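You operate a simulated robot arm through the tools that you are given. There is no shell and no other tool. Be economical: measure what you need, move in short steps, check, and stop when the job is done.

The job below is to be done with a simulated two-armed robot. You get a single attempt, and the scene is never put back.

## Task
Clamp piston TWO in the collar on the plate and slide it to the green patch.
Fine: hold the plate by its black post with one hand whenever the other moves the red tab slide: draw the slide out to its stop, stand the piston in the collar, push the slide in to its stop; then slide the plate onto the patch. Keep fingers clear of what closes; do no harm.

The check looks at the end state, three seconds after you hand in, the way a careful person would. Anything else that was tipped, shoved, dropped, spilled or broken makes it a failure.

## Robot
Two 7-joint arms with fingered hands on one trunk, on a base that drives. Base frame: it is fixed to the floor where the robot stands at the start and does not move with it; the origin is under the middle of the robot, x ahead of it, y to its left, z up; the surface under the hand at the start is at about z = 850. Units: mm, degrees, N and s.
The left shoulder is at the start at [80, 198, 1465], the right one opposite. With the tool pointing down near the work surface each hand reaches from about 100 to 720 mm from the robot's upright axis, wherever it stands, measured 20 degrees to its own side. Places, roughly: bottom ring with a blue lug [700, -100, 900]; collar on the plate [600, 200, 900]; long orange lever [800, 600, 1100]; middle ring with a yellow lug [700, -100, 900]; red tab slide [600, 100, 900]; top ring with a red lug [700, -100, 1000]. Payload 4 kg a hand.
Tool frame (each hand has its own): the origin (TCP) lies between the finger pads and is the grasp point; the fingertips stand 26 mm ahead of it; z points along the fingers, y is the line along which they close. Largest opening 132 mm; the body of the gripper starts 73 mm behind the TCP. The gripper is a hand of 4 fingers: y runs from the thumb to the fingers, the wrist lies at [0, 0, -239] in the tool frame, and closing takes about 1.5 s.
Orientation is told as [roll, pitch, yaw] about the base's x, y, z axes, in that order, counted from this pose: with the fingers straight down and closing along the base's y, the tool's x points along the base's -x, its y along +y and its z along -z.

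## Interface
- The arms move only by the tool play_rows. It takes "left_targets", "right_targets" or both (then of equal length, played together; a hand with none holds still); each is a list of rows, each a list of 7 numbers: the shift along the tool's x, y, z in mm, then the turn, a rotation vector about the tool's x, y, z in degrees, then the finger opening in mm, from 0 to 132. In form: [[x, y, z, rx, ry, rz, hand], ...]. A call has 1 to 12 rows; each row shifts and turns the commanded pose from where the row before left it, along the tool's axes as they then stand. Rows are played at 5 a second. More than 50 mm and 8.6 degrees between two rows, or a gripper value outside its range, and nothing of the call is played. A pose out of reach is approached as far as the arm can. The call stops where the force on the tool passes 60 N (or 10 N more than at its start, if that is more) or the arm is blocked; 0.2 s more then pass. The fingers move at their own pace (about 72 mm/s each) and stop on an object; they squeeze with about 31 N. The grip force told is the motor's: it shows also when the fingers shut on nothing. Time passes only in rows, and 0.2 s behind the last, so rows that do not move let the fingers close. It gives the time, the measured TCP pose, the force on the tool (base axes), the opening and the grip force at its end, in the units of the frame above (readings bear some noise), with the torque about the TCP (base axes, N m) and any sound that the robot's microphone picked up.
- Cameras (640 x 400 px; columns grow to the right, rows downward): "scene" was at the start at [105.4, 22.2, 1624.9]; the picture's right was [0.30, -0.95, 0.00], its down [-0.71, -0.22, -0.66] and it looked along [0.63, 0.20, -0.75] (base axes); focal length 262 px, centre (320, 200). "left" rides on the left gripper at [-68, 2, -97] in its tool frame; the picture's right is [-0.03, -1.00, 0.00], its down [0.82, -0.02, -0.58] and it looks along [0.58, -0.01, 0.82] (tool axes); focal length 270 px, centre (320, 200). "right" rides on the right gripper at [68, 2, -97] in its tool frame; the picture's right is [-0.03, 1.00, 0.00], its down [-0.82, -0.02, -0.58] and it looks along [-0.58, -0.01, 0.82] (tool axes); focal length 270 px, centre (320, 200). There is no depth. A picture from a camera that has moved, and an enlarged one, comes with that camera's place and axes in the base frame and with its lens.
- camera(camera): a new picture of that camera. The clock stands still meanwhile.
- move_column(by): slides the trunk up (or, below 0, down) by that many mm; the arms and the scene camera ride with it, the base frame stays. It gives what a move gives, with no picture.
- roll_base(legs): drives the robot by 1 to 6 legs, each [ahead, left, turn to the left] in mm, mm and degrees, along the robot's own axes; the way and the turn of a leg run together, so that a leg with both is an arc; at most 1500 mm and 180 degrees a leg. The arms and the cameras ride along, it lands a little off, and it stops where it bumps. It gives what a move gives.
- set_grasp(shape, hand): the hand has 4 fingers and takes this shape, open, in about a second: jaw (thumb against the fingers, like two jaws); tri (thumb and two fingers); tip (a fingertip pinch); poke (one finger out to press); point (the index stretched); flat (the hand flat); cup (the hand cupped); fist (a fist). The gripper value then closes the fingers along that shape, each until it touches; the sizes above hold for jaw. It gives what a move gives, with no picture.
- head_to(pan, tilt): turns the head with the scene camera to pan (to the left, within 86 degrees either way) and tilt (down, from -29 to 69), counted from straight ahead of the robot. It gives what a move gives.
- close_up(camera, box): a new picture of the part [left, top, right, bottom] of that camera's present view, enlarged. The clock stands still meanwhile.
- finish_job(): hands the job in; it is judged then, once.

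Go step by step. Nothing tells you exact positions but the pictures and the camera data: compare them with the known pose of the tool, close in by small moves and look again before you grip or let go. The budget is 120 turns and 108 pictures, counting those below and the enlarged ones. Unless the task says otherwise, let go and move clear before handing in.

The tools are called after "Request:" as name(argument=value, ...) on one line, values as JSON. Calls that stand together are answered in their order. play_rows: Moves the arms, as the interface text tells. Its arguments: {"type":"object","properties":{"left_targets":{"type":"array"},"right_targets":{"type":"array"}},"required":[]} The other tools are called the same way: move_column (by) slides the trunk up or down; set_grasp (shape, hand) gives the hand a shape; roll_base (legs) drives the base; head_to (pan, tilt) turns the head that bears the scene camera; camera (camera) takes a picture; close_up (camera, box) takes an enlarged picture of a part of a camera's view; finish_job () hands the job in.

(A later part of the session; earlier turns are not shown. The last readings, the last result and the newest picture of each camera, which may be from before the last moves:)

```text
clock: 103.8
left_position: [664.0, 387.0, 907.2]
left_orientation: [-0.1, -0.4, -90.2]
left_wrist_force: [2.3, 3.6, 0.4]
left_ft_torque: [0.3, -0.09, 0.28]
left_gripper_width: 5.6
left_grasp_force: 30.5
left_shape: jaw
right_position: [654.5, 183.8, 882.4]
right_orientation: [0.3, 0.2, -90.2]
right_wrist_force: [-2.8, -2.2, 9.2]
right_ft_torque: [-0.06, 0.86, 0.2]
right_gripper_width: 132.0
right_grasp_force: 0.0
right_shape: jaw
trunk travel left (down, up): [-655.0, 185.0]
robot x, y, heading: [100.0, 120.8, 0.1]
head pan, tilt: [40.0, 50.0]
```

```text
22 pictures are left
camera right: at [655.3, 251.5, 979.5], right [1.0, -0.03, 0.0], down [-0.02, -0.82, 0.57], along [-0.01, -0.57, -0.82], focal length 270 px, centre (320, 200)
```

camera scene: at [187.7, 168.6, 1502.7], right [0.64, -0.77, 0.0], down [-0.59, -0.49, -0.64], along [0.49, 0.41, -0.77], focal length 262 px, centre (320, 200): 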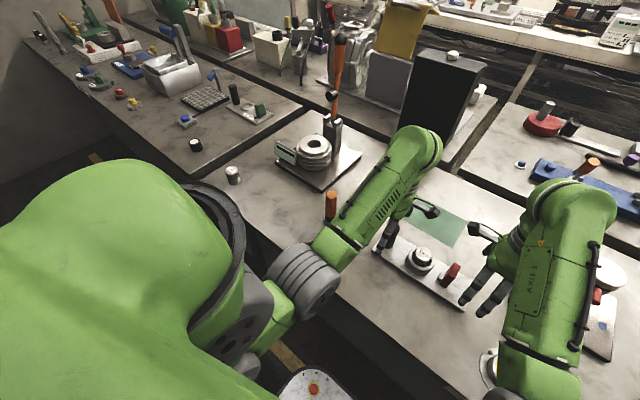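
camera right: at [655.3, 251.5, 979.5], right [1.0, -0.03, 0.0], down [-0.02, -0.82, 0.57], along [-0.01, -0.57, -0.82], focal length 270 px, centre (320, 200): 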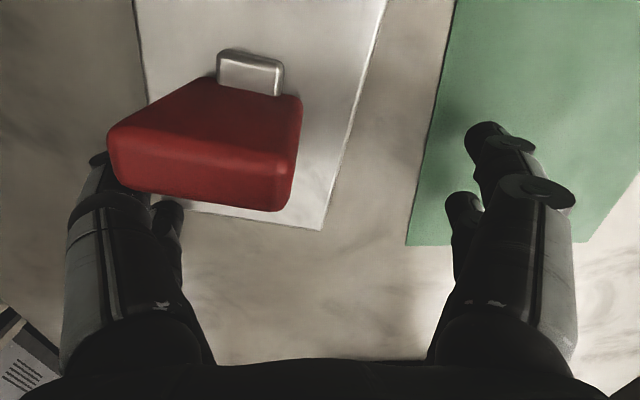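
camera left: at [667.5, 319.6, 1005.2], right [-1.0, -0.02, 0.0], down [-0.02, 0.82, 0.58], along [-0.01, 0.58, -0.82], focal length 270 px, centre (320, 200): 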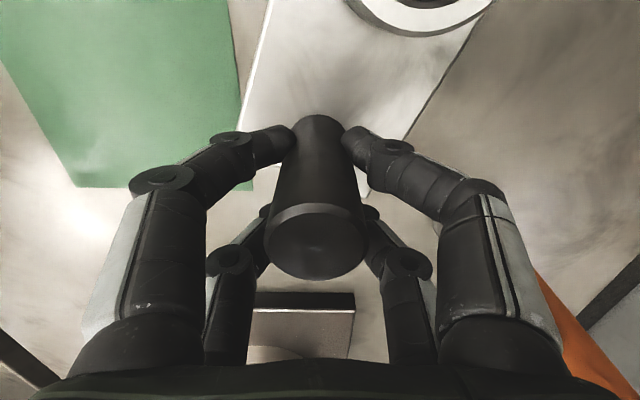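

The right finger is starting to ride up the plate's edge and the post has crept in the left grip. I back the right hand off and up, and look at the post.

Request:
play_rows(right_targets=[[0, -15, -5, 0, 0, 0, 132], [0, -8, -35, 0, 0, 0, 132], [0, 0, -30, 0, 0, 0, 132], [0, 0, 0, 0, 0, 0, 132]])

Request:
camera(camera="left")

Request:
camera(camera="right")

```text
clock: 104.8
left_position: [665.3, 387.9, 907.5]
left_orientation: [-0.1, -0.1, -90.1]
left_wrist_force: [-0.3, -0.5, -0.4]
left_ft_torque: [0.18, -0.05, 0.06]
left_gripper_width: 5.5
left_grasp_force: 31.2
left_shape: jaw
right_position: [630.0, 180.1, 950.3]
right_orientation: [0.0, 0.0, -90.0]
right_wrist_force: [0.3, 0.1, 0.5]
right_ft_torque: [-0.02, -0.01, 0.02]
right_gripper_width: 131.9
right_grasp_force: 0.0
right_shape: jaw
trunk travel left (down, up): [-655.0, 185.0]
robot x, y, heading: [94.7, 117.2, -0.1]
head pan, tilt: [40.0, 50.0]
```

```text
21 pictures are left
camera left: at [668.0, 319.6, 1004.6], right [-1.0, -0.02, 0.0], down [-0.02, 0.82, 0.58], along [-0.01, 0.58, -0.82], focal length 270 px, centre (320, 200)
```

left: 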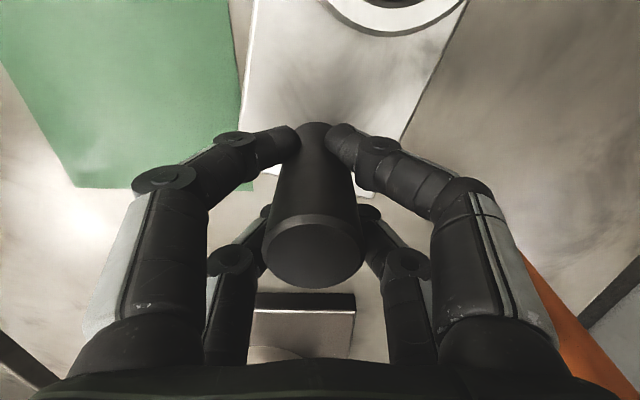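

```text
20 pictures are left
camera right: at [631.2, 249.2, 1046.8], right [1.0, -0.03, 0.0], down [-0.02, -0.82, 0.58], along [-0.02, -0.58, -0.82], focal length 270 px, centre (320, 200)
```

right: 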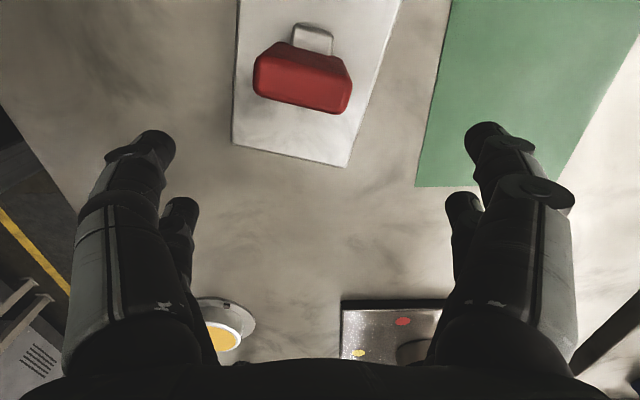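

Plate yaw is now about −14.6°. I re-grip the post centred, and set the right fingers lower (fingertips nearly at the table) so they bear squarely on the edge.

Request:
play_rows(left_targets=[[0, 0, 0, 0, 0, 0, 40], [0, 0, 0, 0, 0, 0, 70], [0, 0, 0, 0, 0, 0, 70], [5, 0, 0, 0, 0, 0, 70], [5, 0, 0, 0, 0, 0, 70], [0, 0, 0, 0, 0, 0, 30], [0, 0, 0, 0, 0, 0, 0], [0, 0, 0, 0, 0, 0, 0], [0, 0, 0, 0, 0, 0, 0], [0, 0, 0, 0, 0, 0, 0]], right_targets=[[0, -6, 0, 0, 0, 0, 132], [0, 0, 25, 0, 0, 0, 132], [0, 0, 25, 0, 0, 0, 132], [0, 0, 13, 0, 0, 0, 132], [0, 0, 5, 0, 0, 0, 132], [0, 0, 3, 0, 0, 0, 132], [0, 0, 1.5, 0, 0, 0, 132], [0, 0, 0, 0, 0, 0, 132], [0, 0, 0, 0, 0, 0, 132], [0, 0, 0, 0, 0, 0, 132]])

Request:
camera(camera="right")

```text
clock: 107.0
left_position: [665.6, 397.9, 907.4]
left_orientation: [-0.1, -0.1, -90.1]
left_wrist_force: [-0.6, -1.7, -0.5]
left_ft_torque: [0.01, 0.06, 0.04]
left_gripper_width: 11.2
left_grasp_force: 30.9
left_shape: jaw
right_position: [624.1, 180.0, 878.4]
right_orientation: [0.0, 0.0, -90.1]
right_wrist_force: [-1.0, 0.2, -1.0]
right_ft_torque: [0.01, 0.0, 0.04]
right_gripper_width: 131.8
right_grasp_force: 0.0
right_shape: jaw
trunk travel left (down, up): [-655.0, 185.0]
robot x, y, heading: [98.9, 121.0, -0.2]
head pan, tilt: [40.0, 50.0]
```

```text
19 pictures are left
camera right: at [626.1, 249.3, 974.9], right [1.0, -0.03, 0.0], down [-0.02, -0.82, 0.58], along [-0.01, -0.58, -0.82], focal length 270 px, centre (320, 200)
```

right: 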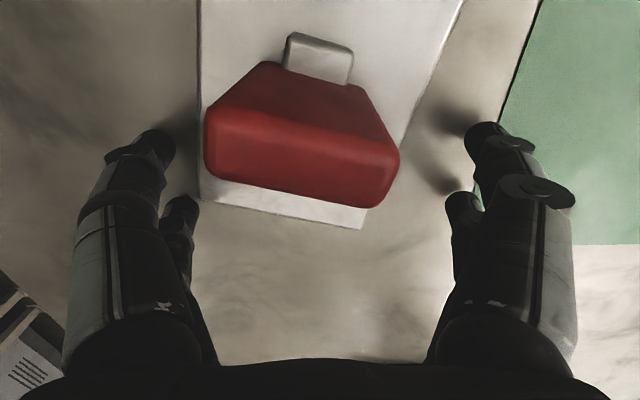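

Good grip. Pushing the right end +x again.

Request:
play_rows(right_targets=[[0, 6, 1, 0, 0, 0, 132], [0, 6, 0, 0, 0, 0, 132], [-1, 6, 0, 0, 0, 0, 132], [-1, 6, 0, 0, 0, 0, 132], [-2, 6, 0, 0, 0, 0, 132], [-2, 6, 0, 0, 0, 0, 132], [0, 0, 0, 0, 0, 0, 132]])

Request:
play_rows(right_targets=[[-2, 6, 0, 0, 0, 0, 132], [-2, 6, 0, 0, 0, 0, 132], [-1, 6, 0, 0, 0, 0, 132], [0, 0, 0, 0, 0, 0, 132]])

Request:
camera(camera="right")

```text
clock: 108.6
left_position: [665.6, 397.5, 907.4]
left_orientation: [0.0, 0.0, -90.1]
left_wrist_force: [3.2, 5.1, 0.0]
left_ft_torque: [0.12, -0.09, 0.21]
left_gripper_width: 10.0
left_grasp_force: 31.2
left_shape: jaw
right_position: [661.8, 175.5, 877.0]
right_orientation: [0.0, -0.1, -90.0]
right_wrist_force: [-4.1, -4.4, -0.4]
right_ft_torque: [-0.06, 0.07, 0.42]
right_gripper_width: 131.9
right_grasp_force: 0.1
right_shape: jaw
trunk travel left (down, up): [-655.0, 185.0]
robot x, y, heading: [94.6, 119.5, -0.1]
head pan, tilt: [40.0, 50.0]
```

```text
clock: 109.6
left_position: [664.7, 397.6, 909.1]
left_orientation: [0.0, -0.2, -90.1]
left_wrist_force: [3.1, 6.4, 0.0]
left_ft_torque: [0.17, -0.08, 0.26]
left_gripper_width: 9.8
left_grasp_force: 31.0
left_shape: jaw
right_position: [679.3, 170.4, 877.2]
right_orientation: [0.0, 0.0, -90.0]
right_wrist_force: [-4.0, -6.8, -0.6]
right_ft_torque: [-0.13, 0.01, 0.52]
right_gripper_width: 131.9
right_grasp_force: 0.1
right_shape: jaw
trunk travel left (down, up): [-655.0, 185.0]
robot x, y, heading: [97.7, 120.4, 0.1]
head pan, tilt: [40.0, 50.0]
```

```text
18 pictures are left
camera right: at [680.8, 238.6, 974.0], right [1.0, -0.03, 0.0], down [-0.02, -0.82, 0.58], along [-0.01, -0.58, -0.82], focal length 270 px, centre (320, 200)
```

right: 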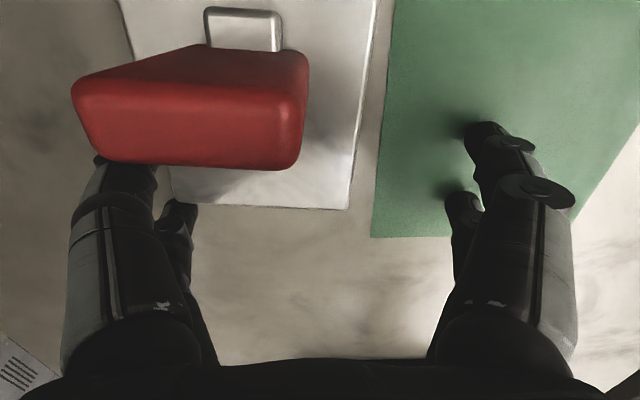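

Yaw is nearly straight (≈ −4°). Now both hands carry the plate +x together, easing slightly −y.

Request:
play_rows(left_targets=[[-0.5, 6, 0, 0, 0, 0, 0], [-0.5, 6, 0, 0, 0, 0, 0], [-0.5, 6, 0, 0, 0, 0, 0], [-0.5, 6, 0, 0, 0, 0, 0], [-0.5, 6, 0, 0, 0, 0, 0], [-0.5, 6, 0, 0, 0, 0, 0], [-0.5, 6, 0, 0, 0, 0, 0], [-0.5, 6, 0, 0, 0, 0, 0], [0, 0, 0, 0, 0, 0, 0]], right_targets=[[-1, 7, 0, 0, 0, 0, 132], [-1, 7, 0, 0, 0, 0, 132], [-1, 7, 0, 0, 0, 0, 132], [-1, 7, 0, 0, 0, 0, 132], [-1, 7, 0, 0, 0, 0, 132], [-1, 7, 0, 0, 0, 0, 132], [-1, 6, 0, 0, 0, 0, 132], [-1, 6, 0, 0, 0, 0, 132], [0, 0, 0, 0, 0, 0, 132]])

Request:
camera(camera="right")

Request:
camera(camera="left")

```text
clock: 111.6
left_position: [712.9, 394.2, 908.6]
left_orientation: [-0.1, -0.3, -90.1]
left_wrist_force: [0.9, -1.8, 0.2]
left_ft_torque: [0.05, -0.07, 0.22]
left_gripper_width: 9.7
left_grasp_force: 30.8
left_shape: jaw
right_position: [734.1, 162.6, 878.5]
right_orientation: [0.1, 0.1, -90.2]
right_wrist_force: [-2.6, 1.2, -0.2]
right_ft_torque: [0.0, 0.06, 0.03]
right_gripper_width: 131.8
right_grasp_force: 0.0
right_shape: jaw
trunk travel left (down, up): [-655.0, 185.0]
robot x, y, heading: [98.0, 120.7, 0.1]
head pan, tilt: [40.0, 50.0]
```

```text
17 pictures are left
camera right: at [734.8, 230.6, 974.5], right [1.0, -0.03, 0.0], down [-0.02, -0.82, 0.58], along [-0.01, -0.58, -0.82], focal length 270 px, centre (320, 200)
```

right: 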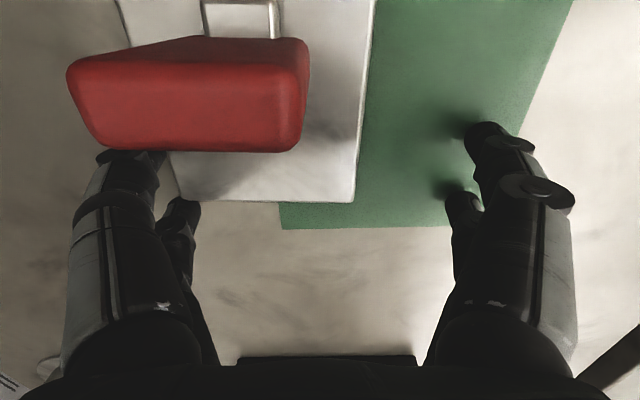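

```text
16 pictures are left
camera left: at [715.8, 325.9, 1004.6], right [-1.0, -0.02, 0.0], down [-0.02, 0.82, 0.58], along [-0.01, 0.58, -0.82], focal length 270 px, centre (320, 200)
```

left: 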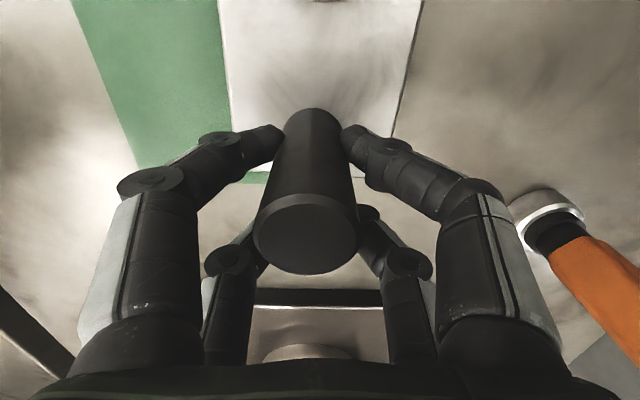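

Plate is straight within ~2° and already partly on the patch; about 55–60 mm in x and −9 mm in y remain. I continue, narrowing the right hand's opening as part of the push.

Request:
play_rows(left_targets=[[-1, 6, 0, 0, 0, 0, 0], [-1, 6, 0, 0, 0, 0, 0], [-1, 6, 0, 0, 0, 0, 0], [-1, 6, 0, 0, 0, 0, 0], [-1, 6, 0, 0, 0, 0, 0], [-1, 6, 0, 0, 0, 0, 0], [-1, 6, 0, 0, 0, 0, 0], [0, 0, 0, 0, 0, 0, 0]], right_targets=[[-1, 5.2, 0, 0, 0, 0, 129], [-1, 5.2, 0, 0, 0, 0, 126], [-1, 5.2, 0, 0, 0, 0, 123], [-1, 5.2, 0, 0, 0, 0, 120], [-1, 5.2, 0, 0, 0, 0, 117], [-1, 5.2, 0, 0, 0, 0, 114], [-1, 5.2, 0, 0, 0, 0, 112], [0, 0, 0, 0, 0, 0, 112]])

Request:
camera(camera="right")

Request:
camera(camera="left")

```text
clock: 113.4
left_position: [755.1, 385.8, 906.4]
left_orientation: [0.0, -0.1, -90.1]
left_wrist_force: [0.8, 2.2, 0.1]
left_ft_torque: [0.03, -0.02, 0.23]
left_gripper_width: 9.8
left_grasp_force: 31.7
left_shape: jaw
right_position: [768.5, 155.2, 877.0]
right_orientation: [0.0, 0.1, -90.2]
right_wrist_force: [-4.2, -1.4, 3.9]
right_ft_torque: [-0.21, 0.36, -0.05]
right_gripper_width: 86.3
right_grasp_force: 11.0
right_shape: jaw
trunk travel left (down, up): [-655.0, 185.0]
robot x, y, heading: [99.4, 123.8, 0.1]
head pan, tilt: [40.0, 50.0]
```

```text
15 pictures are left
camera right: at [770.3, 222.8, 974.5], right [1.0, -0.03, 0.0], down [-0.02, -0.82, 0.58], along [-0.02, -0.58, -0.82], focal length 270 px, centre (320, 200)
```

right: 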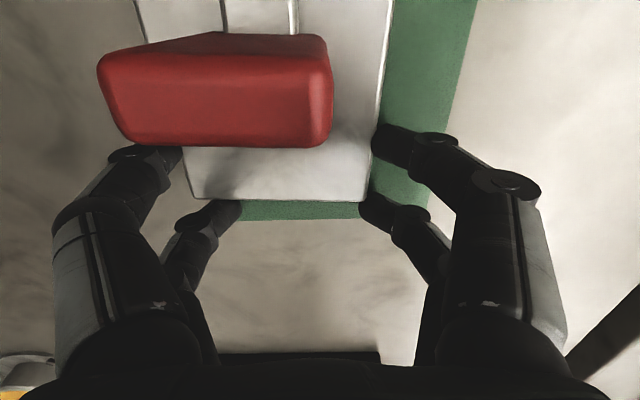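

```text
14 pictures are left
camera left: at [758.1, 318.4, 1004.4], right [-1.0, -0.02, 0.0], down [-0.02, 0.82, 0.58], along [-0.01, 0.58, -0.82], focal length 270 px, centre (320, 200)
```

left: 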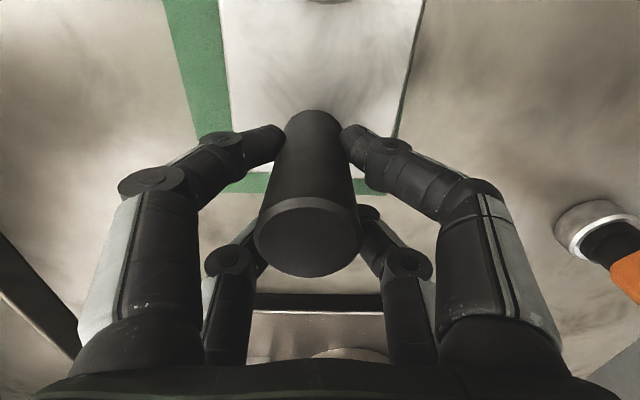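

Y is centred. The right end needs about +19 mm and the post end about +10 mm in x.

Request:
play_rows(left_targets=[[0, 2.5, 0, 0, 0, 0, 0], [0, 2.5, 0, 0, 0, 0, 0], [0, 2.5, 0, 0, 0, 0, 0], [0, 2.5, 0, 0, 0, 0, 0], [0, 0, 0, 0, 0, 0, 0]], right_targets=[[0, 5, 0, 0, 0, 0, 112], [0, 5, 0, 0, 0, 0, 112], [0, 5, 0, 0, 0, 0, 112], [0, 4, 0, 0, 0, 0, 112], [0, 0, 0, 0, 0, 0, 112]])

Request:
camera(camera="right")

Request:
camera(camera="left")

```text
clock: 114.6
left_position: [762.9, 384.7, 909.3]
left_orientation: [0.1, -0.4, -90.1]
left_wrist_force: [-3.7, -13.7, -10.1]
left_ft_torque: [0.01, 0.15, -0.18]
left_gripper_width: 9.4
left_grasp_force: 31.7
left_shape: jaw
right_position: [769.2, 154.6, 887.1]
right_orientation: [0.7, 0.3, -90.0]
right_wrist_force: [2.8, 11.4, 36.1]
right_ft_torque: [0.87, 0.84, -0.31]
right_gripper_width: 20.0
right_grasp_force: 30.9
right_shape: jaw
right hand out of reach, approached as far as the arm can: row 1, 2, 3, 4
trunk travel left (down, up): [-655.0, 185.0]
robot x, y, heading: [97.5, 120.8, -0.1]
head pan, tilt: [40.0, 50.0]
```

```text
13 pictures are left
camera right: at [769.4, 222.3, 982.8], right [1.0, -0.03, 0.01], down [-0.03, -0.82, 0.57], along [-0.01, -0.57, -0.82], focal length 270 px, centre (320, 200)
```

right: 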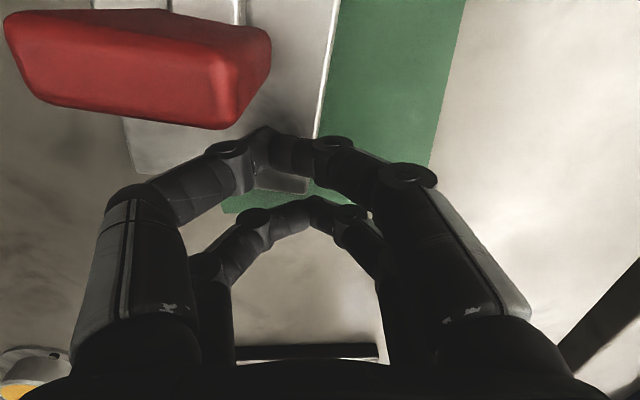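

```text
12 pictures are left
camera left: at [764.4, 317.3, 1006.8], right [-1.0, -0.02, 0.0], down [-0.02, 0.82, 0.57], along [-0.01, 0.57, -0.82], focal length 270 px, centre (320, 200)
```

left: 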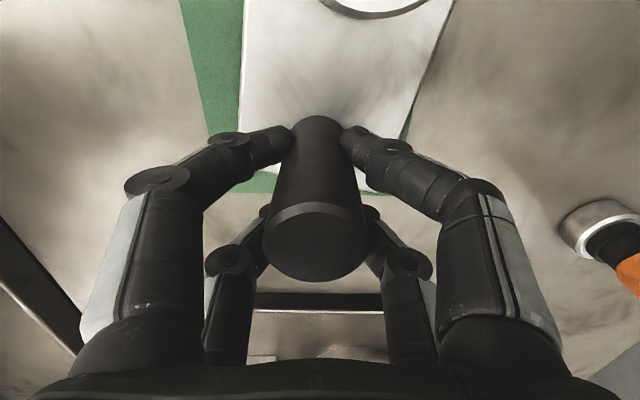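

The right hand ran out of reach and its fingers closed onto the plate's top; the plate is at about −8°, still held at the post. I lift the right hand straight up, open it, then release the post too, so I can bring the base 50 mm closer.

Request:
play_rows(right_targets=[[0, 0, -10, 0, 0, 0, 0], [0, 0, -30, 0, 0, 0, 0], [0, 0, -40, 0, 0, 0, 0], [0, 0, -10, 0, 0, 0, 60], [0, 0, 0, 0, 0, 0, 132], [0, 0, 0, 0, 0, 0, 132], [0, 0, 0, 0, 0, 0, 132]])

Request:
play_rows(left_targets=[[0, 0, 0, 0, 0, 0, 40], [0, 0, 0, 0, 0, 0, 100], [0, 0, 0, 0, 0, 0, 132], [0, 0, 0, 0, 0, 0, 132], [0, 0, 0, 0, 0, 0, 132], [0, 0, 0, 0, 0, 0, 132], [0, 0, -40, 0, 0, 0, 132], [0, 0, -40, 0, 0, 0, 132], [0, 0, -20, 0, 0, 0, 132], [0, 0, 0, 0, 0, 0, 132]])

Request:
close_up(camera="scene", box=[320, 130, 520, 290])

```text
clock: 116.2
left_position: [766.0, 386.9, 907.3]
left_orientation: [-0.1, -0.2, -90.2]
left_wrist_force: [-0.9, -0.1, -3.8]
left_ft_torque: [0.04, 0.03, 0.05]
left_gripper_width: 9.0
left_grasp_force: 31.0
left_shape: jaw
right_position: [772.1, 153.6, 967.7]
right_orientation: [-0.1, 0.1, -90.0]
right_wrist_force: [0.8, 0.0, -0.4]
right_ft_torque: [0.03, -0.03, 0.0]
right_gripper_width: 131.4
right_grasp_force: 0.1
right_shape: jaw
trunk travel left (down, up): [-655.0, 185.0]
robot x, y, heading: [99.5, 121.0, 0.1]
head pan, tilt: [40.0, 50.0]
```

```text
clock: 118.4
left_position: [764.7, 386.5, 1008.3]
left_orientation: [0.0, -0.1, -90.1]
left_wrist_force: [0.2, -0.5, -0.4]
left_ft_torque: [0.01, 0.0, 0.01]
left_gripper_width: 131.7
left_grasp_force: 0.1
left_shape: jaw
right_position: [770.7, 153.6, 969.5]
right_orientation: [-0.1, 0.0, -90.0]
right_wrist_force: [0.0, 0.1, 0.5]
right_ft_torque: [0.0, -0.01, -0.01]
right_gripper_width: 132.1
right_grasp_force: 0.0
right_shape: jaw
trunk travel left (down, up): [-655.0, 185.0]
robot x, y, heading: [100.4, 119.8, 0.1]
head pan, tilt: [40.0, 50.0]
```

```text
2.50 times, centred on (420, 210) of scene
camera zoom: at [188.3, 168.8, 1502.6], right [0.64, -0.77, 0.0], down [-0.59, -0.49, -0.64], along [0.49, 0.41, -0.77], focal length 655 px, centre (70, 175)
```

zoom: 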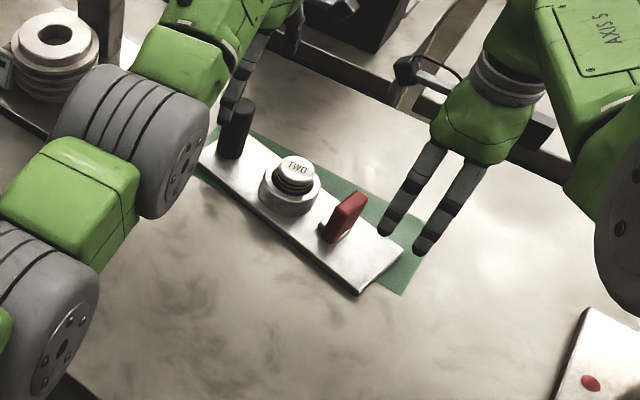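

I can see the plate well: only its right front corner is off the patch. I draw both hands back 45 mm and drive the base 50 mm ahead.

Request:
play_rows(left_targets=[[0, -22, 0, 0, 0, 0, 132], [0, -23, 0, 0, 0, 0, 132], [0, 0, 0, 0, 0, 0, 132]], right_targets=[[0, -22, -5, 0, 0, 0, 132], [0, -23, -5, 0, 0, 0, 132], [0, 0, 0, 0, 0, 0, 132]])

Request:
roll_base(legs=[[50, 0, 0]])

Request:
camera(camera="right")

Request:
camera(camera="left")

```text
clock: 119.2
left_position: [720.8, 387.0, 1006.6]
left_orientation: [-0.1, -0.1, -90.1]
left_wrist_force: [0.4, -0.1, 0.3]
left_ft_torque: [-0.01, -0.02, -0.03]
left_gripper_width: 132.1
left_grasp_force: 0.1
left_shape: jaw
right_position: [760.9, 162.9, 973.5]
right_orientation: [-0.2, 0.1, -89.9]
right_wrist_force: [-0.8, -0.4, -0.3]
right_ft_torque: [-0.02, 0.03, -0.02]
right_gripper_width: 131.7
right_grasp_force: 0.1
right_shape: jaw
right hand out of reach, approached as far as the arm can: row 1, 2
trunk travel left (down, up): [-655.0, 185.0]
robot x, y, heading: [102.5, 120.4, -0.1]
head pan, tilt: [40.0, 50.0]
```

```text
clock: 120.2
left_position: [762.8, 385.5, 1012.8]
left_orientation: [0.5, -0.2, -90.1]
left_wrist_force: [-1.0, -0.1, 0.0]
left_ft_torque: [0.0, -0.05, -0.02]
left_gripper_width: 131.9
left_grasp_force: 0.1
left_shape: jaw
right_position: [802.5, 165.5, 980.7]
right_orientation: [0.4, 0.0, -89.9]
right_wrist_force: [-0.8, 0.6, -0.1]
right_ft_torque: [-0.02, -0.07, 0.0]
right_gripper_width: 131.9
right_grasp_force: 0.0
right_shape: jaw
trunk travel left (down, up): [-655.0, 185.0]
robot x, y, heading: [150.4, 122.8, -0.1]
head pan, tilt: [40.0, 50.0]
```

```text
10 pictures are left
camera right: at [803.0, 232.1, 1077.7], right [1.0, -0.02, 0.01], down [-0.02, -0.82, 0.58], along [-0.01, -0.58, -0.82], focal length 270 px, centre (320, 200)
```

right: 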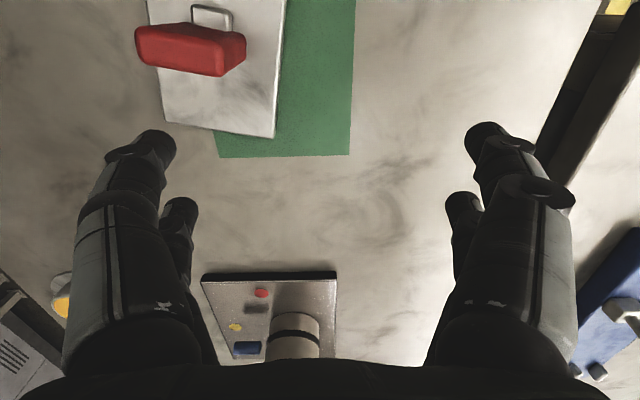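

```text
9 pictures are left
camera left: at [764.1, 318.7, 1110.5], right [-1.0, -0.02, -0.01], down [-0.02, 0.82, 0.58], along [-0.01, 0.58, -0.82], focal length 270 px, centre (320, 200)
```

left: 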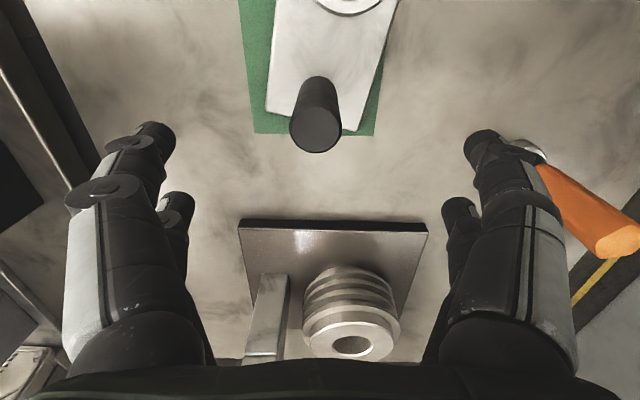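

Patch spans x 708–829, y 122–421; the post is at about (766, 379), nearly right; the plate is at −10.8°. Left re-grips the post, right moves astride the right end (not yet down).

Request:
play_rows(left_targets=[[13, 3, 0, 0, 0, 0, 132], [0, 0, 40, 0, 0, 0, 132], [0, 0, 40, 0, 0, 0, 132], [0, 0, 25, 0, 0, 0, 110], [0, 0, 0, 0, 0, 0, 80], [0, 0, 0, 0, 0, 0, 40], [0, 0, 0, 0, 0, 0, 0], [0, 0, 0, 0, 0, 0, 0], [0, 0, 0, 0, 0, 0, 0], [0, 0, 0, 0, 0, 0, 0], [0, 0, 0, 0, 0, 0, 0]], right_targets=[[0, -38, 0, 0, 0, 0, 132], [0, -38, 0, 0, 0, 0, 132], [0, 0, 0, 0, 0, 0, 132], [0, 0, 0, 0, 0, 0, 132], [0, 0, 0, 0, 0, 0, 132], [0, 0, 0, 0, 0, 0, 132], [0, 0, 0, 0, 0, 0, 132], [0, 0, 0, 0, 0, 0, 132], [0, 0, 0, 0, 0, 0, 132], [0, 0, 0, 0, 0, 0, 132], [0, 0, 0, 0, 0, 0, 132]])

```text
clock: 122.5
left_position: [771.5, 400.9, 902.4]
left_orientation: [0.1, -0.1, -90.1]
left_wrist_force: [-0.4, 0.3, 0.0]
left_ft_torque: [-0.02, 0.01, 0.04]
left_gripper_width: 17.0
left_grasp_force: 30.8
left_shape: jaw
right_position: [810.1, 164.0, 974.9]
right_orientation: [-0.3, 0.1, -89.9]
right_wrist_force: [-0.4, -1.0, -0.2]
right_ft_torque: [0.03, 0.0, -0.03]
right_gripper_width: 131.8
right_grasp_force: 0.1
right_shape: jaw
right hand out of reach, approached as far as the arm can: row 1, 2
trunk travel left (down, up): [-655.0, 185.0]
robot x, y, heading: [151.9, 118.6, -0.0]
head pan, tilt: [40.0, 50.0]
```

The right hand didn't move back (stuck at some joint limit). I try backing it with −y and up.

Request:
play_rows(right_targets=[[-25, -15, -15, 0, 0, 0, 132], [-25, -15, -15, 0, 0, 0, 132], [0, -25, 0, 0, 0, 0, 132], [0, -25, 0, 0, 0, 0, 132], [0, 0, 0, 0, 0, 0, 132]])

Request:
camera(camera="left")

```text
clock: 123.8
left_position: [771.4, 401.9, 902.3]
left_orientation: [-0.1, -0.1, -90.1]
left_wrist_force: [0.0, 0.0, 0.4]
left_ft_torque: [0.03, 0.08, 0.0]
left_gripper_width: 16.8
left_grasp_force: 31.3
left_shape: jaw
right_position: [809.1, 169.5, 989.5]
right_orientation: [-0.2, 0.0, -89.9]
right_wrist_force: [0.5, -0.3, 0.2]
right_ft_torque: [0.03, 0.01, 0.01]
right_gripper_width: 132.1
right_grasp_force: 0.1
right_shape: jaw
right hand out of reach, approached as far as the arm can: row 1, 2, 3, 4
trunk travel left (down, up): [-655.0, 185.0]
robot x, y, heading: [146.1, 122.6, 0.0]
head pan, tilt: [40.0, 50.0]
```

```text
8 pictures are left
camera left: at [774.2, 332.6, 998.9], right [-1.0, -0.02, 0.0], down [-0.02, 0.82, 0.58], along [-0.01, 0.58, -0.82], focal length 270 px, centre (320, 200)
```

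left: 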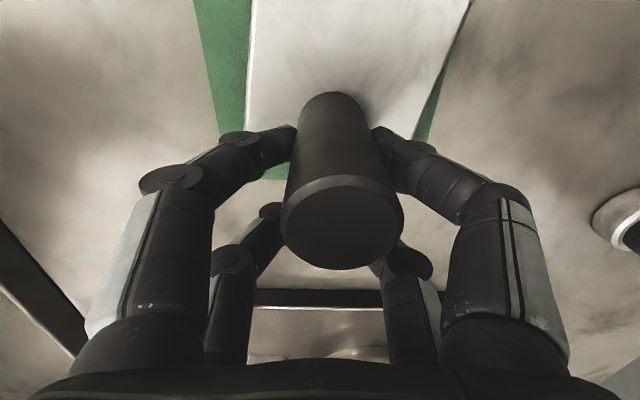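

The post is gripped well. I try freeing the right arm with a small yaw change while backing.

Request:
play_rows(right_targets=[[0, 0, 0, 0, 0, -8, 132], [0, 0, 0, 0, 0, -8, 132], [0, -20, 0, 0, 0, 0, 132], [0, -20, 0, 0, 0, 0, 132], [0, 0, 0, 0, 0, 0, 132]])

```text
clock: 125.0
left_position: [771.8, 399.0, 902.5]
left_orientation: [0.0, -0.1, -90.1]
left_wrist_force: [-0.8, -1.3, -0.5]
left_ft_torque: [0.02, 0.04, 0.03]
left_gripper_width: 17.1
left_grasp_force: 30.9
left_shape: jaw
right_position: [807.1, 168.6, 990.9]
right_orientation: [-0.2, 0.1, -73.9]
right_wrist_force: [0.1, 0.9, 0.8]
right_ft_torque: [0.02, -0.02, 0.06]
right_gripper_width: 131.9
right_grasp_force: 0.0
right_shape: jaw
right hand out of reach, approached as far as the arm can: row 3, 4
trunk travel left (down, up): [-655.0, 185.0]
robot x, y, heading: [149.0, 122.3, -0.2]
head pan, tilt: [40.0, 50.0]
```

I restore the yaw and try reversing the way it came: lower first (staying above the plate), then back.

Request:
play_rows(right_targets=[[0, 0, 0, 0, 0, 8, 132], [0, 0, 0, 0, 0, 8, 132], [-4, 4, 25, 0, 0, 0, 132], [-4, 4, 25, 0, 0, 0, 132], [0, 0, 20, 0, 0, 0, 132], [0, -15, 0, 0, 0, 0, 132], [0, -15, 0, 0, 0, 0, 132], [0, 0, 0, 0, 0, 0, 132]])

Request:
camera(camera="scene")

```text
clock: 126.8
left_position: [772.2, 400.3, 901.8]
left_orientation: [0.0, -0.1, -90.1]
left_wrist_force: [-0.4, 0.9, 0.6]
left_ft_torque: [0.06, 0.04, 0.05]
left_gripper_width: 16.8
left_grasp_force: 30.9
left_shape: jaw
right_position: [813.2, 161.4, 920.9]
right_orientation: [-0.4, -0.1, -89.9]
right_wrist_force: [0.3, 0.5, -0.5]
right_ft_torque: [-0.03, -0.01, 0.01]
right_gripper_width: 131.9
right_grasp_force: 0.1
right_shape: jaw
right hand out of reach, approached as far as the arm can: row 6, 7
trunk travel left (down, up): [-655.0, 185.0]
robot x, y, heading: [152.4, 118.8, -0.2]
head pan, tilt: [40.0, 50.0]
```

```text
7 pictures are left
camera scene: at [238.7, 168.7, 1502.6], right [0.64, -0.77, 0.0], down [-0.59, -0.49, -0.64], along [0.49, 0.41, -0.77], focal length 262 px, centre (320, 200)
```

scene: 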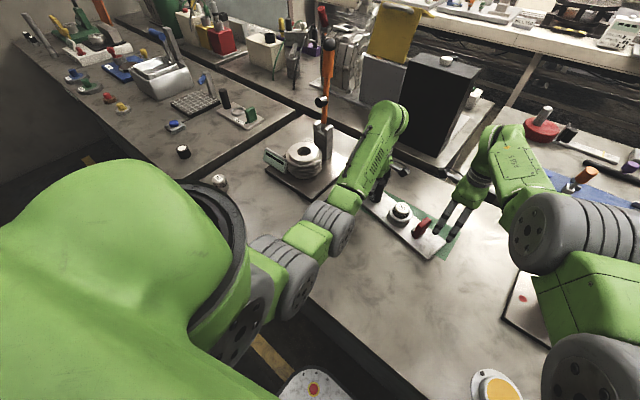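

The right elbow is swung out and won't fold back this way. I try moving the hand sideways (−y) around its own arc, higher up, to free it.

Request:
play_rows(right_targets=[[0, 0, -30, 0, 0, 0, 132], [0, 0, -30, 0, 0, 0, 132], [-30, 8, 0, 0, 0, 0, 132], [-30, 8, 0, 0, 0, 0, 132], [-30, 8, 0, 0, 0, 0, 132], [-30, 4, 0, 0, 0, 0, 132], [0, 0, 0, 0, 0, 0, 132]])

```text
clock: 128.3
left_position: [773.1, 401.1, 901.9]
left_orientation: [-0.1, -0.1, -90.1]
left_wrist_force: [0.1, -1.1, -0.3]
left_ft_torque: [0.02, 0.01, 0.04]
left_gripper_width: 16.7
left_grasp_force: 30.6
left_shape: jaw
right_position: [847.3, 42.7, 979.8]
right_orientation: [-0.2, 0.0, -90.0]
right_wrist_force: [0.6, -0.6, -0.5]
right_ft_torque: [0.0, 0.01, 0.01]
right_gripper_width: 131.9
right_grasp_force: 0.0
right_shape: jaw
right hand out of reach, approached as far as the arm can: row 4
trunk travel left (down, up): [-655.0, 185.0]
robot x, y, heading: [154.4, 117.1, -0.3]
head pan, tilt: [40.0, 50.0]
```

That works. Now try backing (−x) from here.

Request:
play_rows(right_targets=[[0, -20, -10, 0, 0, 0, 132], [0, -20, -10, 0, 0, 0, 132], [0, -20, -10, 0, 0, 0, 132], [0, -20, 0, 0, 0, 0, 132], [0, 0, 0, 0, 0, 0, 132]])

```text
clock: 129.6
left_position: [772.8, 399.8, 903.2]
left_orientation: [0.0, 0.0, -90.1]
left_wrist_force: [0.0, -0.5, 0.3]
left_ft_torque: [0.02, 0.03, 0.05]
left_gripper_width: 17.1
left_grasp_force: 30.8
left_shape: jaw
right_position: [844.2, 59.1, 1010.0]
right_orientation: [-0.3, 0.0, -89.9]
right_wrist_force: [-0.4, -0.6, 0.9]
right_ft_torque: [-0.04, 0.01, 0.01]
right_gripper_width: 131.7
right_grasp_force: 0.0
right_shape: jaw
right hand out of reach, approached as far as the arm can: row 1, 2, 3, 4
trunk travel left (down, up): [-655.0, 185.0]
robot x, y, heading: [148.5, 117.0, -0.2]
head pan, tilt: [40.0, 50.0]
```

The right arm only slides along an arc, so I'll finish with the left hand alone. First, the right hand moves further out of the way (−y).

Request:
play_rows(right_targets=[[-30, 4, -10, 0, 0, 0, 132], [-30, 4, -10, 0, 0, 0, 132], [-30, 3, 0, 0, 0, 0, 132], [-30, 2, 0, 0, 0, 0, 132], [0, 0, 0, 0, 0, 0, 132]])

Request:
play_rows(left_targets=[[0, 0, 0, 0, 0, 0, 50], [0, 0, 0, 0, 0, 0, 100], [0, 0, 0, 0, 0, 0, 132], [0, 0, 0, 0, 0, 0, 132], [0, 0, 0, 0, 0, 0, 132], [0, 0, 0, 0, 0, 0, 132], [0, 0, -40, 0, 0, 0, 132], [0, 0, -40, 0, 0, 0, 132], [0, 0, -20, 0, 0, 0, 132], [0, 0, 0, 0, 0, 0, 132]])

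```text
clock: 130.8
left_position: [771.8, 399.9, 902.5]
left_orientation: [0.0, -0.2, -90.1]
left_wrist_force: [0.8, -1.3, -0.5]
left_ft_torque: [-0.02, 0.0, 0.05]
left_gripper_width: 16.7
left_grasp_force: 30.9
left_shape: jaw
right_position: [858.3, -59.7, 1031.1]
right_orientation: [-0.2, -0.1, -89.9]
right_wrist_force: [0.1, 0.3, -0.6]
right_ft_torque: [-0.03, 0.02, 0.01]
right_gripper_width: 131.9
right_grasp_force: 0.0
right_shape: jaw
trunk travel left (down, up): [-655.0, 185.0]
robot x, y, heading: [145.2, 122.0, -0.3]
head pan, tilt: [40.0, 50.0]
```

```text
clock: 132.9
left_position: [773.2, 400.3, 1002.1]
left_orientation: [0.0, -0.2, -90.1]
left_wrist_force: [0.3, 1.5, 0.2]
left_ft_torque: [-0.02, 0.02, 0.01]
left_gripper_width: 131.8
left_grasp_force: 0.1
left_shape: jaw
right_position: [858.5, -59.7, 1029.3]
right_orientation: [-0.3, 0.0, -89.8]
right_wrist_force: [0.9, 0.1, 0.2]
right_ft_torque: [-0.06, 0.02, 0.02]
right_gripper_width: 132.0
right_grasp_force: 0.1
right_shape: jaw
trunk travel left (down, up): [-655.0, 185.0]
robot x, y, heading: [147.2, 122.5, -0.3]
head pan, tilt: [40.0, 50.0]
```

Left hand goes over the plate's right end.

Request:
play_rows(left_targets=[[-38, -8, 0, 0, 0, 0, 132], [-38, -8, 0, 0, 0, 0, 132], [-38, -8, 0, 0, 0, 0, 132], [-38, -9, 0, 0, 0, 0, 132], [-38, -9, 0, 0, 0, 0, 132], [-35, -9, 0, 0, 0, 0, 132], [0, 0, 30, 0, 0, 0, 132], [0, 0, 0, 0, 0, 0, 132]])

Request:
camera(camera="left")

```text
clock: 134.8
left_position: [720.1, 174.5, 973.7]
left_orientation: [-0.1, -0.1, -90.1]
left_wrist_force: [0.8, -0.4, -0.1]
left_ft_torque: [-0.03, 0.0, -0.05]
left_gripper_width: 132.0
left_grasp_force: 0.0
left_shape: jaw
right_position: [858.8, -59.9, 1029.3]
right_orientation: [-0.2, 0.0, -89.9]
right_wrist_force: [-1.0, 0.2, 0.4]
right_ft_torque: [-0.03, -0.01, -0.03]
right_gripper_width: 132.1
right_grasp_force: 0.1
right_shape: jaw
trunk travel left (down, up): [-655.0, 185.0]
robot x, y, heading: [150.7, 119.5, -0.2]
head pan, tilt: [40.0, 50.0]
```

```text
6 pictures are left
camera left: at [723.5, 107.5, 1070.4], right [-1.0, -0.02, 0.0], down [-0.02, 0.82, 0.58], along [-0.01, 0.58, -0.82], focal length 270 px, centre (320, 200)
```

left: 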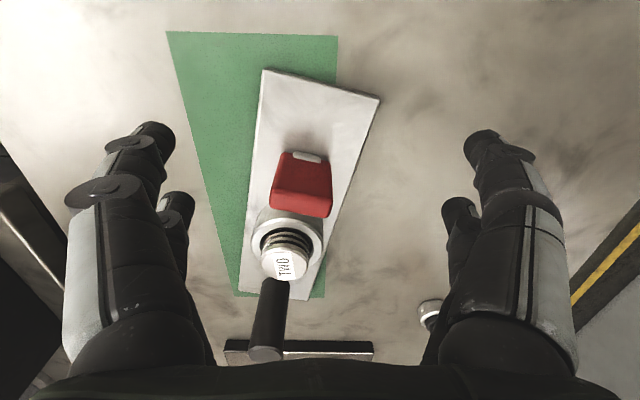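

Clear overview: the plate's right end lies between the left fingers. I lower to table level and push +x.

Request:
play_rows(left_targets=[[0, 0, 30, 0, 0, 0, 132], [0, 0, 30, 0, 0, 0, 132], [0, 0, 25, 0, 0, 0, 132], [0, 0, 8, 0, 0, 0, 132], [0, 0, 3, 0, 0, 0, 132], [0, 6, 0, 0, 0, 0, 132], [0, 6, 0, 0, 0, 0, 132], [0, 6, 0, 0, 0, 0, 132], [0, 6, 0, 0, 0, 0, 132], [0, 6, 0, 0, 0, 0, 132], [0, 6, 0, 0, 0, 0, 132], [0, 0, 0, 0, 0, 0, 132]])

```text
clock: 137.3
left_position: [758.1, 173.9, 878.2]
left_orientation: [0.1, -0.1, -90.0]
left_wrist_force: [-0.3, -0.6, -0.6]
left_ft_torque: [0.0, -0.03, 0.07]
left_gripper_width: 132.2
left_grasp_force: 0.0
left_shape: jaw
right_position: [858.5, -59.5, 1029.7]
right_orientation: [-0.1, 0.1, -89.9]
right_wrist_force: [-0.2, -0.5, 0.5]
right_ft_torque: [0.02, 0.01, 0.01]
right_gripper_width: 132.1
right_grasp_force: 0.1
right_shape: jaw
trunk travel left (down, up): [-655.0, 185.0]
robot x, y, heading: [149.2, 120.8, -0.1]
head pan, tilt: [40.0, 50.0]
```

Request:
play_rows(left_targets=[[0, 5, 0, 0, 0, 0, 132], [0, 5, 0, 0, 0, 0, 132], [0, 5, 0, 0, 0, 0, 132], [0, 5, 0, 0, 0, 0, 132], [0, 5, 0, 0, 0, 0, 132], [0, 5, 0, 0, 0, 0, 132], [0, 0, 0, 0, 0, 0, 132]])

Request:
camera(camera="left")

```text
clock: 138.9
left_position: [789.1, 174.3, 876.9]
left_orientation: [0.1, -0.1, -90.1]
left_wrist_force: [-1.2, -0.3, 0.9]
left_ft_torque: [0.0, 0.08, 0.07]
left_gripper_width: 132.1
left_grasp_force: 0.2
left_shape: jaw
right_position: [858.9, -60.7, 1029.6]
right_orientation: [-0.1, 0.1, -89.9]
right_wrist_force: [0.6, -0.1, -0.3]
right_ft_torque: [0.0, 0.0, -0.02]
right_gripper_width: 131.8
right_grasp_force: 0.0
right_shape: jaw
trunk travel left (down, up): [-655.0, 185.0]
robot x, y, heading: [147.5, 121.4, -0.1]
head pan, tilt: [40.0, 50.0]
```

```text
5 pictures are left
camera left: at [790.3, 106.7, 973.8], right [-1.0, -0.02, 0.0], down [-0.02, 0.82, 0.58], along [-0.01, 0.58, -0.82], focal length 270 px, centre (320, 200)
```

left: 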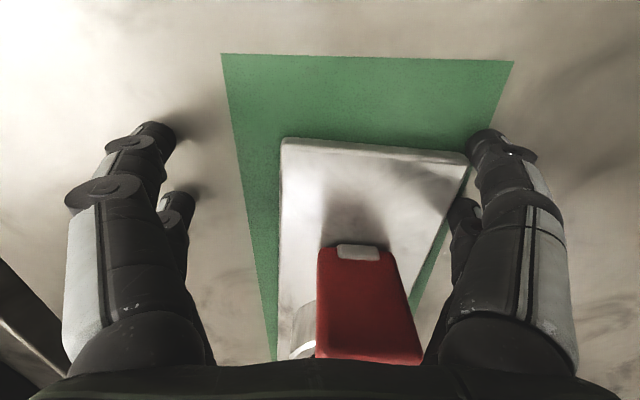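

The plate is now wholly on the patch but ~4° skewed. I push 7 mm more here, then lift clear and look from above.

Request:
play_rows(left_targets=[[0, 4, 0, 0, 0, 0, 132], [0, 4, 0, 0, 0, 0, 132], [0, 0, 0, 0, 0, 0, 132], [0, -6, 0, 0, 0, 0, 132], [0, -6, 0, 0, 0, 0, 132], [0, 0, -35, 0, 0, 0, 132], [0, 0, -40, 0, 0, 0, 132], [0, 0, -40, 0, 0, 0, 132], [0, 0, -20, 0, 0, 0, 132], [0, -15, 0, 0, 0, 0, 132], [0, 0, 0, 0, 0, 0, 132]])

Request:
camera(camera="left")

```text
clock: 141.3
left_position: [767.4, 175.0, 1012.2]
left_orientation: [-0.1, 0.0, -90.1]
left_wrist_force: [0.3, 0.1, 0.2]
left_ft_torque: [-0.05, 0.0, -0.04]
left_gripper_width: 132.0
left_grasp_force: 0.0
left_shape: jaw
right_position: [858.1, -59.3, 1030.4]
right_orientation: [-0.1, 0.1, -89.8]
right_wrist_force: [-0.4, -0.2, 0.0]
right_ft_torque: [-0.03, 0.0, 0.03]
right_gripper_width: 132.0
right_grasp_force: 0.0
right_shape: jaw
trunk travel left (down, up): [-655.0, 185.0]
robot x, y, heading: [147.8, 120.1, -0.2]
head pan, tilt: [40.0, 50.0]
```

```text
4 pictures are left
camera left: at [770.2, 106.9, 1109.0], right [-1.0, -0.02, 0.0], down [-0.02, 0.82, 0.58], along [-0.01, 0.58, -0.82], focal length 270 px, centre (320, 200)
```

left: 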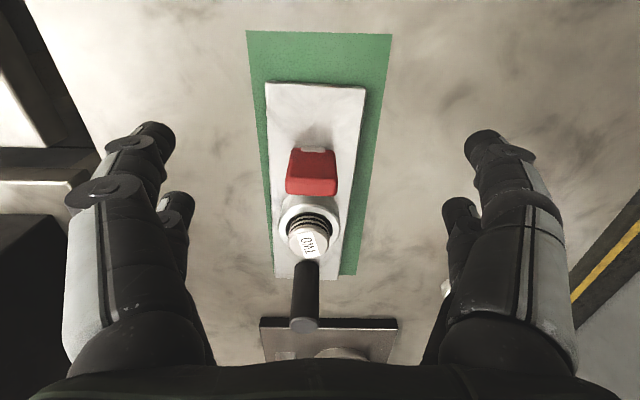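

Nearly done: the plate is straight but sits ~17 mm too far left and its post end ~8 mm too far forward. I take the post again and shift it.

Request:
play_rows(left_targets=[[38, 2, 0, 0, 0, 0, 132], [39, 2, 0, 0, 0, 0, 132], [39, 2, 0, 0, 0, 0, 132], [39, 2, 0, 0, 0, 0, 132], [39, 2, 0, 0, 0, 0, 132], [37, 2, 0, 0, 0, 0, 132], [0, 0, 20, 0, 0, 0, 132], [0, 0, 0, 0, 0, 0, 132]])

Request:
camera(camera="left")

```text
clock: 143.2
left_position: [781.5, 406.0, 993.3]
left_orientation: [0.1, -0.2, -90.2]
left_wrist_force: [-0.9, 0.3, 0.0]
left_ft_torque: [-0.04, 0.03, -0.01]
left_gripper_width: 132.0
left_grasp_force: 0.0
left_shape: jaw
right_position: [858.0, -59.4, 1030.0]
right_orientation: [-0.1, 0.0, -89.9]
right_wrist_force: [0.7, -0.4, -1.1]
right_ft_torque: [-0.02, 0.0, 0.0]
right_gripper_width: 132.0
right_grasp_force: 0.2
right_shape: jaw
trunk travel left (down, up): [-655.0, 185.0]
robot x, y, heading: [148.7, 119.0, -0.2]
head pan, tilt: [40.0, 50.0]
```

```text
3 pictures are left
camera left: at [784.2, 337.9, 1089.8], right [-1.0, -0.02, 0.0], down [-0.02, 0.82, 0.58], along [-0.01, 0.58, -0.82], focal length 270 px, centre (320, 200)
```

left: 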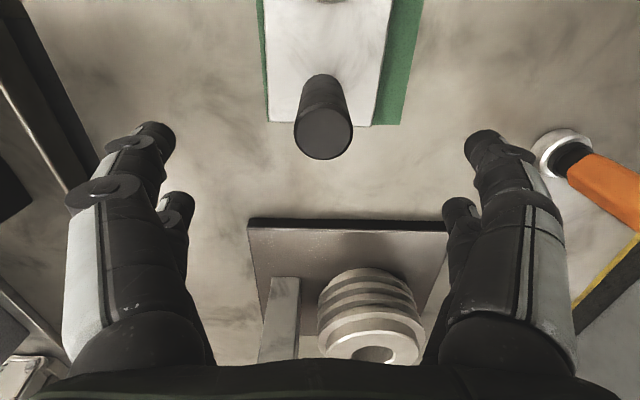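

Post is at (782, 391); the post end needs −14 in x and −16 in y. Lower, grip and shift.

Request:
play_rows(left_targets=[[4, 0, 40, 0, 0, 0, 132], [0, 0, 40, 0, 0, 0, 132], [0, 0, 6, 0, 0, 0, 110], [0, 0, 0, 0, 0, 0, 80], [0, 0, 0, 0, 0, 0, 40], [0, 0, 0, 0, 0, 0, 0], [0, 0, 0, 0, 0, 0, 0], [0, 0, 0, 0, 0, 0, 0], [0, 0, 0, 0, 0, 0, 0], [0, 0, 0, 0, 0, 0, 0]])

Request:
play_rows(left_targets=[[-4, -3.5, 0, 0, 0, 0, 0], [-4, -3.5, 0, 0, 0, 0, 0], [-4, -3.5, 0, 0, 0, 0, 0], [-4, -3.5, 0, 0, 0, 0, 0], [0, 0, 0, 0, 0, 0, 0]])

```text
clock: 145.3
left_position: [781.7, 411.1, 905.6]
left_orientation: [0.0, -0.1, -90.1]
left_wrist_force: [-0.6, -1.3, -0.2]
left_ft_torque: [0.02, 0.01, -0.04]
left_gripper_width: 14.2
left_grasp_force: 31.2
left_shape: jaw
right_position: [858.6, -59.0, 1029.2]
right_orientation: [-0.2, 0.1, -89.9]
right_wrist_force: [0.5, 0.4, 0.2]
right_ft_torque: [-0.01, 0.05, 0.03]
right_gripper_width: 132.0
right_grasp_force: 0.0
right_shape: jaw
trunk travel left (down, up): [-655.0, 185.0]
robot x, y, heading: [146.5, 118.5, -0.2]
head pan, tilt: [40.0, 50.0]
```

```text
clock: 146.6
left_position: [768.3, 394.7, 905.2]
left_orientation: [0.0, -0.1, -90.1]
left_wrist_force: [0.4, 0.8, -0.2]
left_ft_torque: [0.08, 0.02, 0.1]
left_gripper_width: 13.7
left_grasp_force: 30.7
left_shape: jaw
right_position: [858.8, -59.1, 1029.3]
right_orientation: [-0.2, 0.1, -89.9]
right_wrist_force: [0.3, 0.9, -0.4]
right_ft_torque: [0.0, -0.01, 0.01]
right_gripper_width: 131.7
right_grasp_force: 0.1
right_shape: jaw
trunk travel left (down, up): [-655.0, 185.0]
robot x, y, heading: [150.2, 123.4, 0.2]
head pan, tilt: [40.0, 50.0]
```

Release, lift clear and check.

Request:
play_rows(left_targets=[[0, 0, 0, 0, 0, 0, 50], [0, 0, 0, 0, 0, 0, 100], [0, 0, 0, 0, 0, 0, 132], [0, 0, 0, 0, 0, 0, 132], [0, 0, 0, 0, 0, 0, 132], [0, 0, 0, 0, 0, 0, 132], [0, 0, -40, 0, 0, 0, 132], [0, 0, -40, 0, 0, 0, 132], [0, 0, -40, 0, 0, 0, 132], [-45, -5, 0, 0, 0, 0, 132], [-45, -5, 0, 0, 0, 0, 132], [0, 0, 0, 0, 0, 0, 132]])

Request:
play_rows(left_targets=[[-45, 0, 0, 0, 0, 0, 132], [-45, 0, 0, 0, 0, 0, 132], [-40, 0, 0, 0, 0, 0, 132], [0, 0, 0, 0, 0, 0, 132]])

Request:
camera(camera="left")

```text
clock: 149.2
left_position: [757.7, 304.6, 1025.4]
left_orientation: [0.0, -0.2, -90.1]
left_wrist_force: [-0.2, 0.0, -0.6]
left_ft_torque: [0.01, 0.0, 0.01]
left_gripper_width: 132.0
left_grasp_force: 0.2
left_shape: jaw
right_position: [857.9, -58.1, 1030.4]
right_orientation: [-0.2, 0.0, -89.9]
right_wrist_force: [0.8, 0.4, 1.3]
right_ft_torque: [-0.02, -0.01, 0.01]
right_gripper_width: 131.8
right_grasp_force: 0.0
right_shape: jaw
trunk travel left (down, up): [-655.0, 185.0]
robot x, y, heading: [149.7, 121.4, 0.0]
head pan, tilt: [40.0, 50.0]
```

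```text
clock: 150.2
left_position: [756.9, 176.4, 1027.4]
left_orientation: [0.1, -0.1, -90.1]
left_wrist_force: [0.4, -1.0, 0.1]
left_ft_torque: [0.04, 0.01, 0.0]
left_gripper_width: 131.6
left_grasp_force: 0.1
left_shape: jaw
right_position: [858.5, -58.9, 1030.0]
right_orientation: [-0.2, 0.2, -89.9]
right_wrist_force: [0.5, 0.6, 0.2]
right_ft_torque: [0.01, -0.01, -0.02]
right_gripper_width: 132.0
right_grasp_force: 0.0
right_shape: jaw
trunk travel left (down, up): [-655.0, 185.0]
robot x, y, heading: [146.6, 121.6, 0.2]
head pan, tilt: [40.0, 50.0]
```

```text
2 pictures are left
camera left: at [759.2, 107.3, 1124.2], right [-1.0, -0.02, 0.0], down [-0.02, 0.82, 0.58], along [-0.01, 0.58, -0.82], focal length 270 px, centre (320, 200)
```

left: 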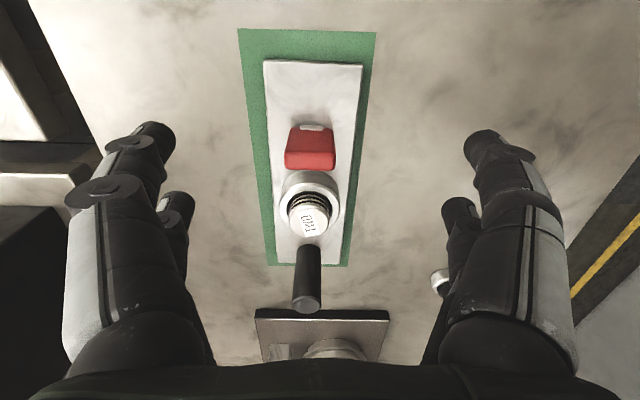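

The plate lies well inside the patch with margins all round. One last close look at the slide and piston.

Request:
play_rows(left_targets=[[10, -45, 0, 0, 0, 0, 132], [20, -40, 0, 0, 0, 0, 132], [40, -20, 0, 0, 0, 0, 132], [45, 0, 0, 0, 0, 0, 132], [45, 0, 0, 0, 0, 0, 132], [45, 0, 0, 0, 0, 0, 132], [0, 0, 0, 0, 0, 0, 132]])

Request:
close_up(camera="scene", box=[340, 140, 480, 260])

```text
clock: 151.8
left_position: [684.0, 374.1, 1007.4]
left_orientation: [0.0, -0.2, -90.0]
left_wrist_force: [-0.9, -0.5, 0.3]
left_ft_torque: [0.01, -0.02, 0.04]
left_gripper_width: 132.0
left_grasp_force: 0.1
left_shape: jaw
left hand out of reach, approached as far as the arm can: row 2, 3, 4
right_position: [858.4, -60.0, 1029.3]
right_orientation: [-0.2, 0.1, -90.0]
right_wrist_force: [0.1, 0.5, 0.7]
right_ft_torque: [0.01, 0.02, -0.05]
right_gripper_width: 131.5
right_grasp_force: 0.1
right_shape: jaw
trunk travel left (down, up): [-655.0, 185.0]
robot x, y, heading: [145.3, 120.8, -0.2]
head pan, tilt: [40.0, 50.0]
```

```text
3.33 times, centred on (410, 200) of scene
camera zoom: at [238.6, 167.9, 1502.7], right [0.64, -0.77, 0.0], down [-0.59, -0.49, -0.64], along [0.49, 0.41, -0.77], focal length 874 px, centre (20, 200)
```

zoom: 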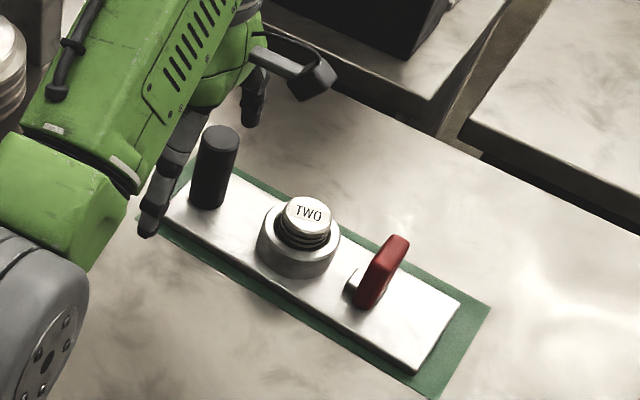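

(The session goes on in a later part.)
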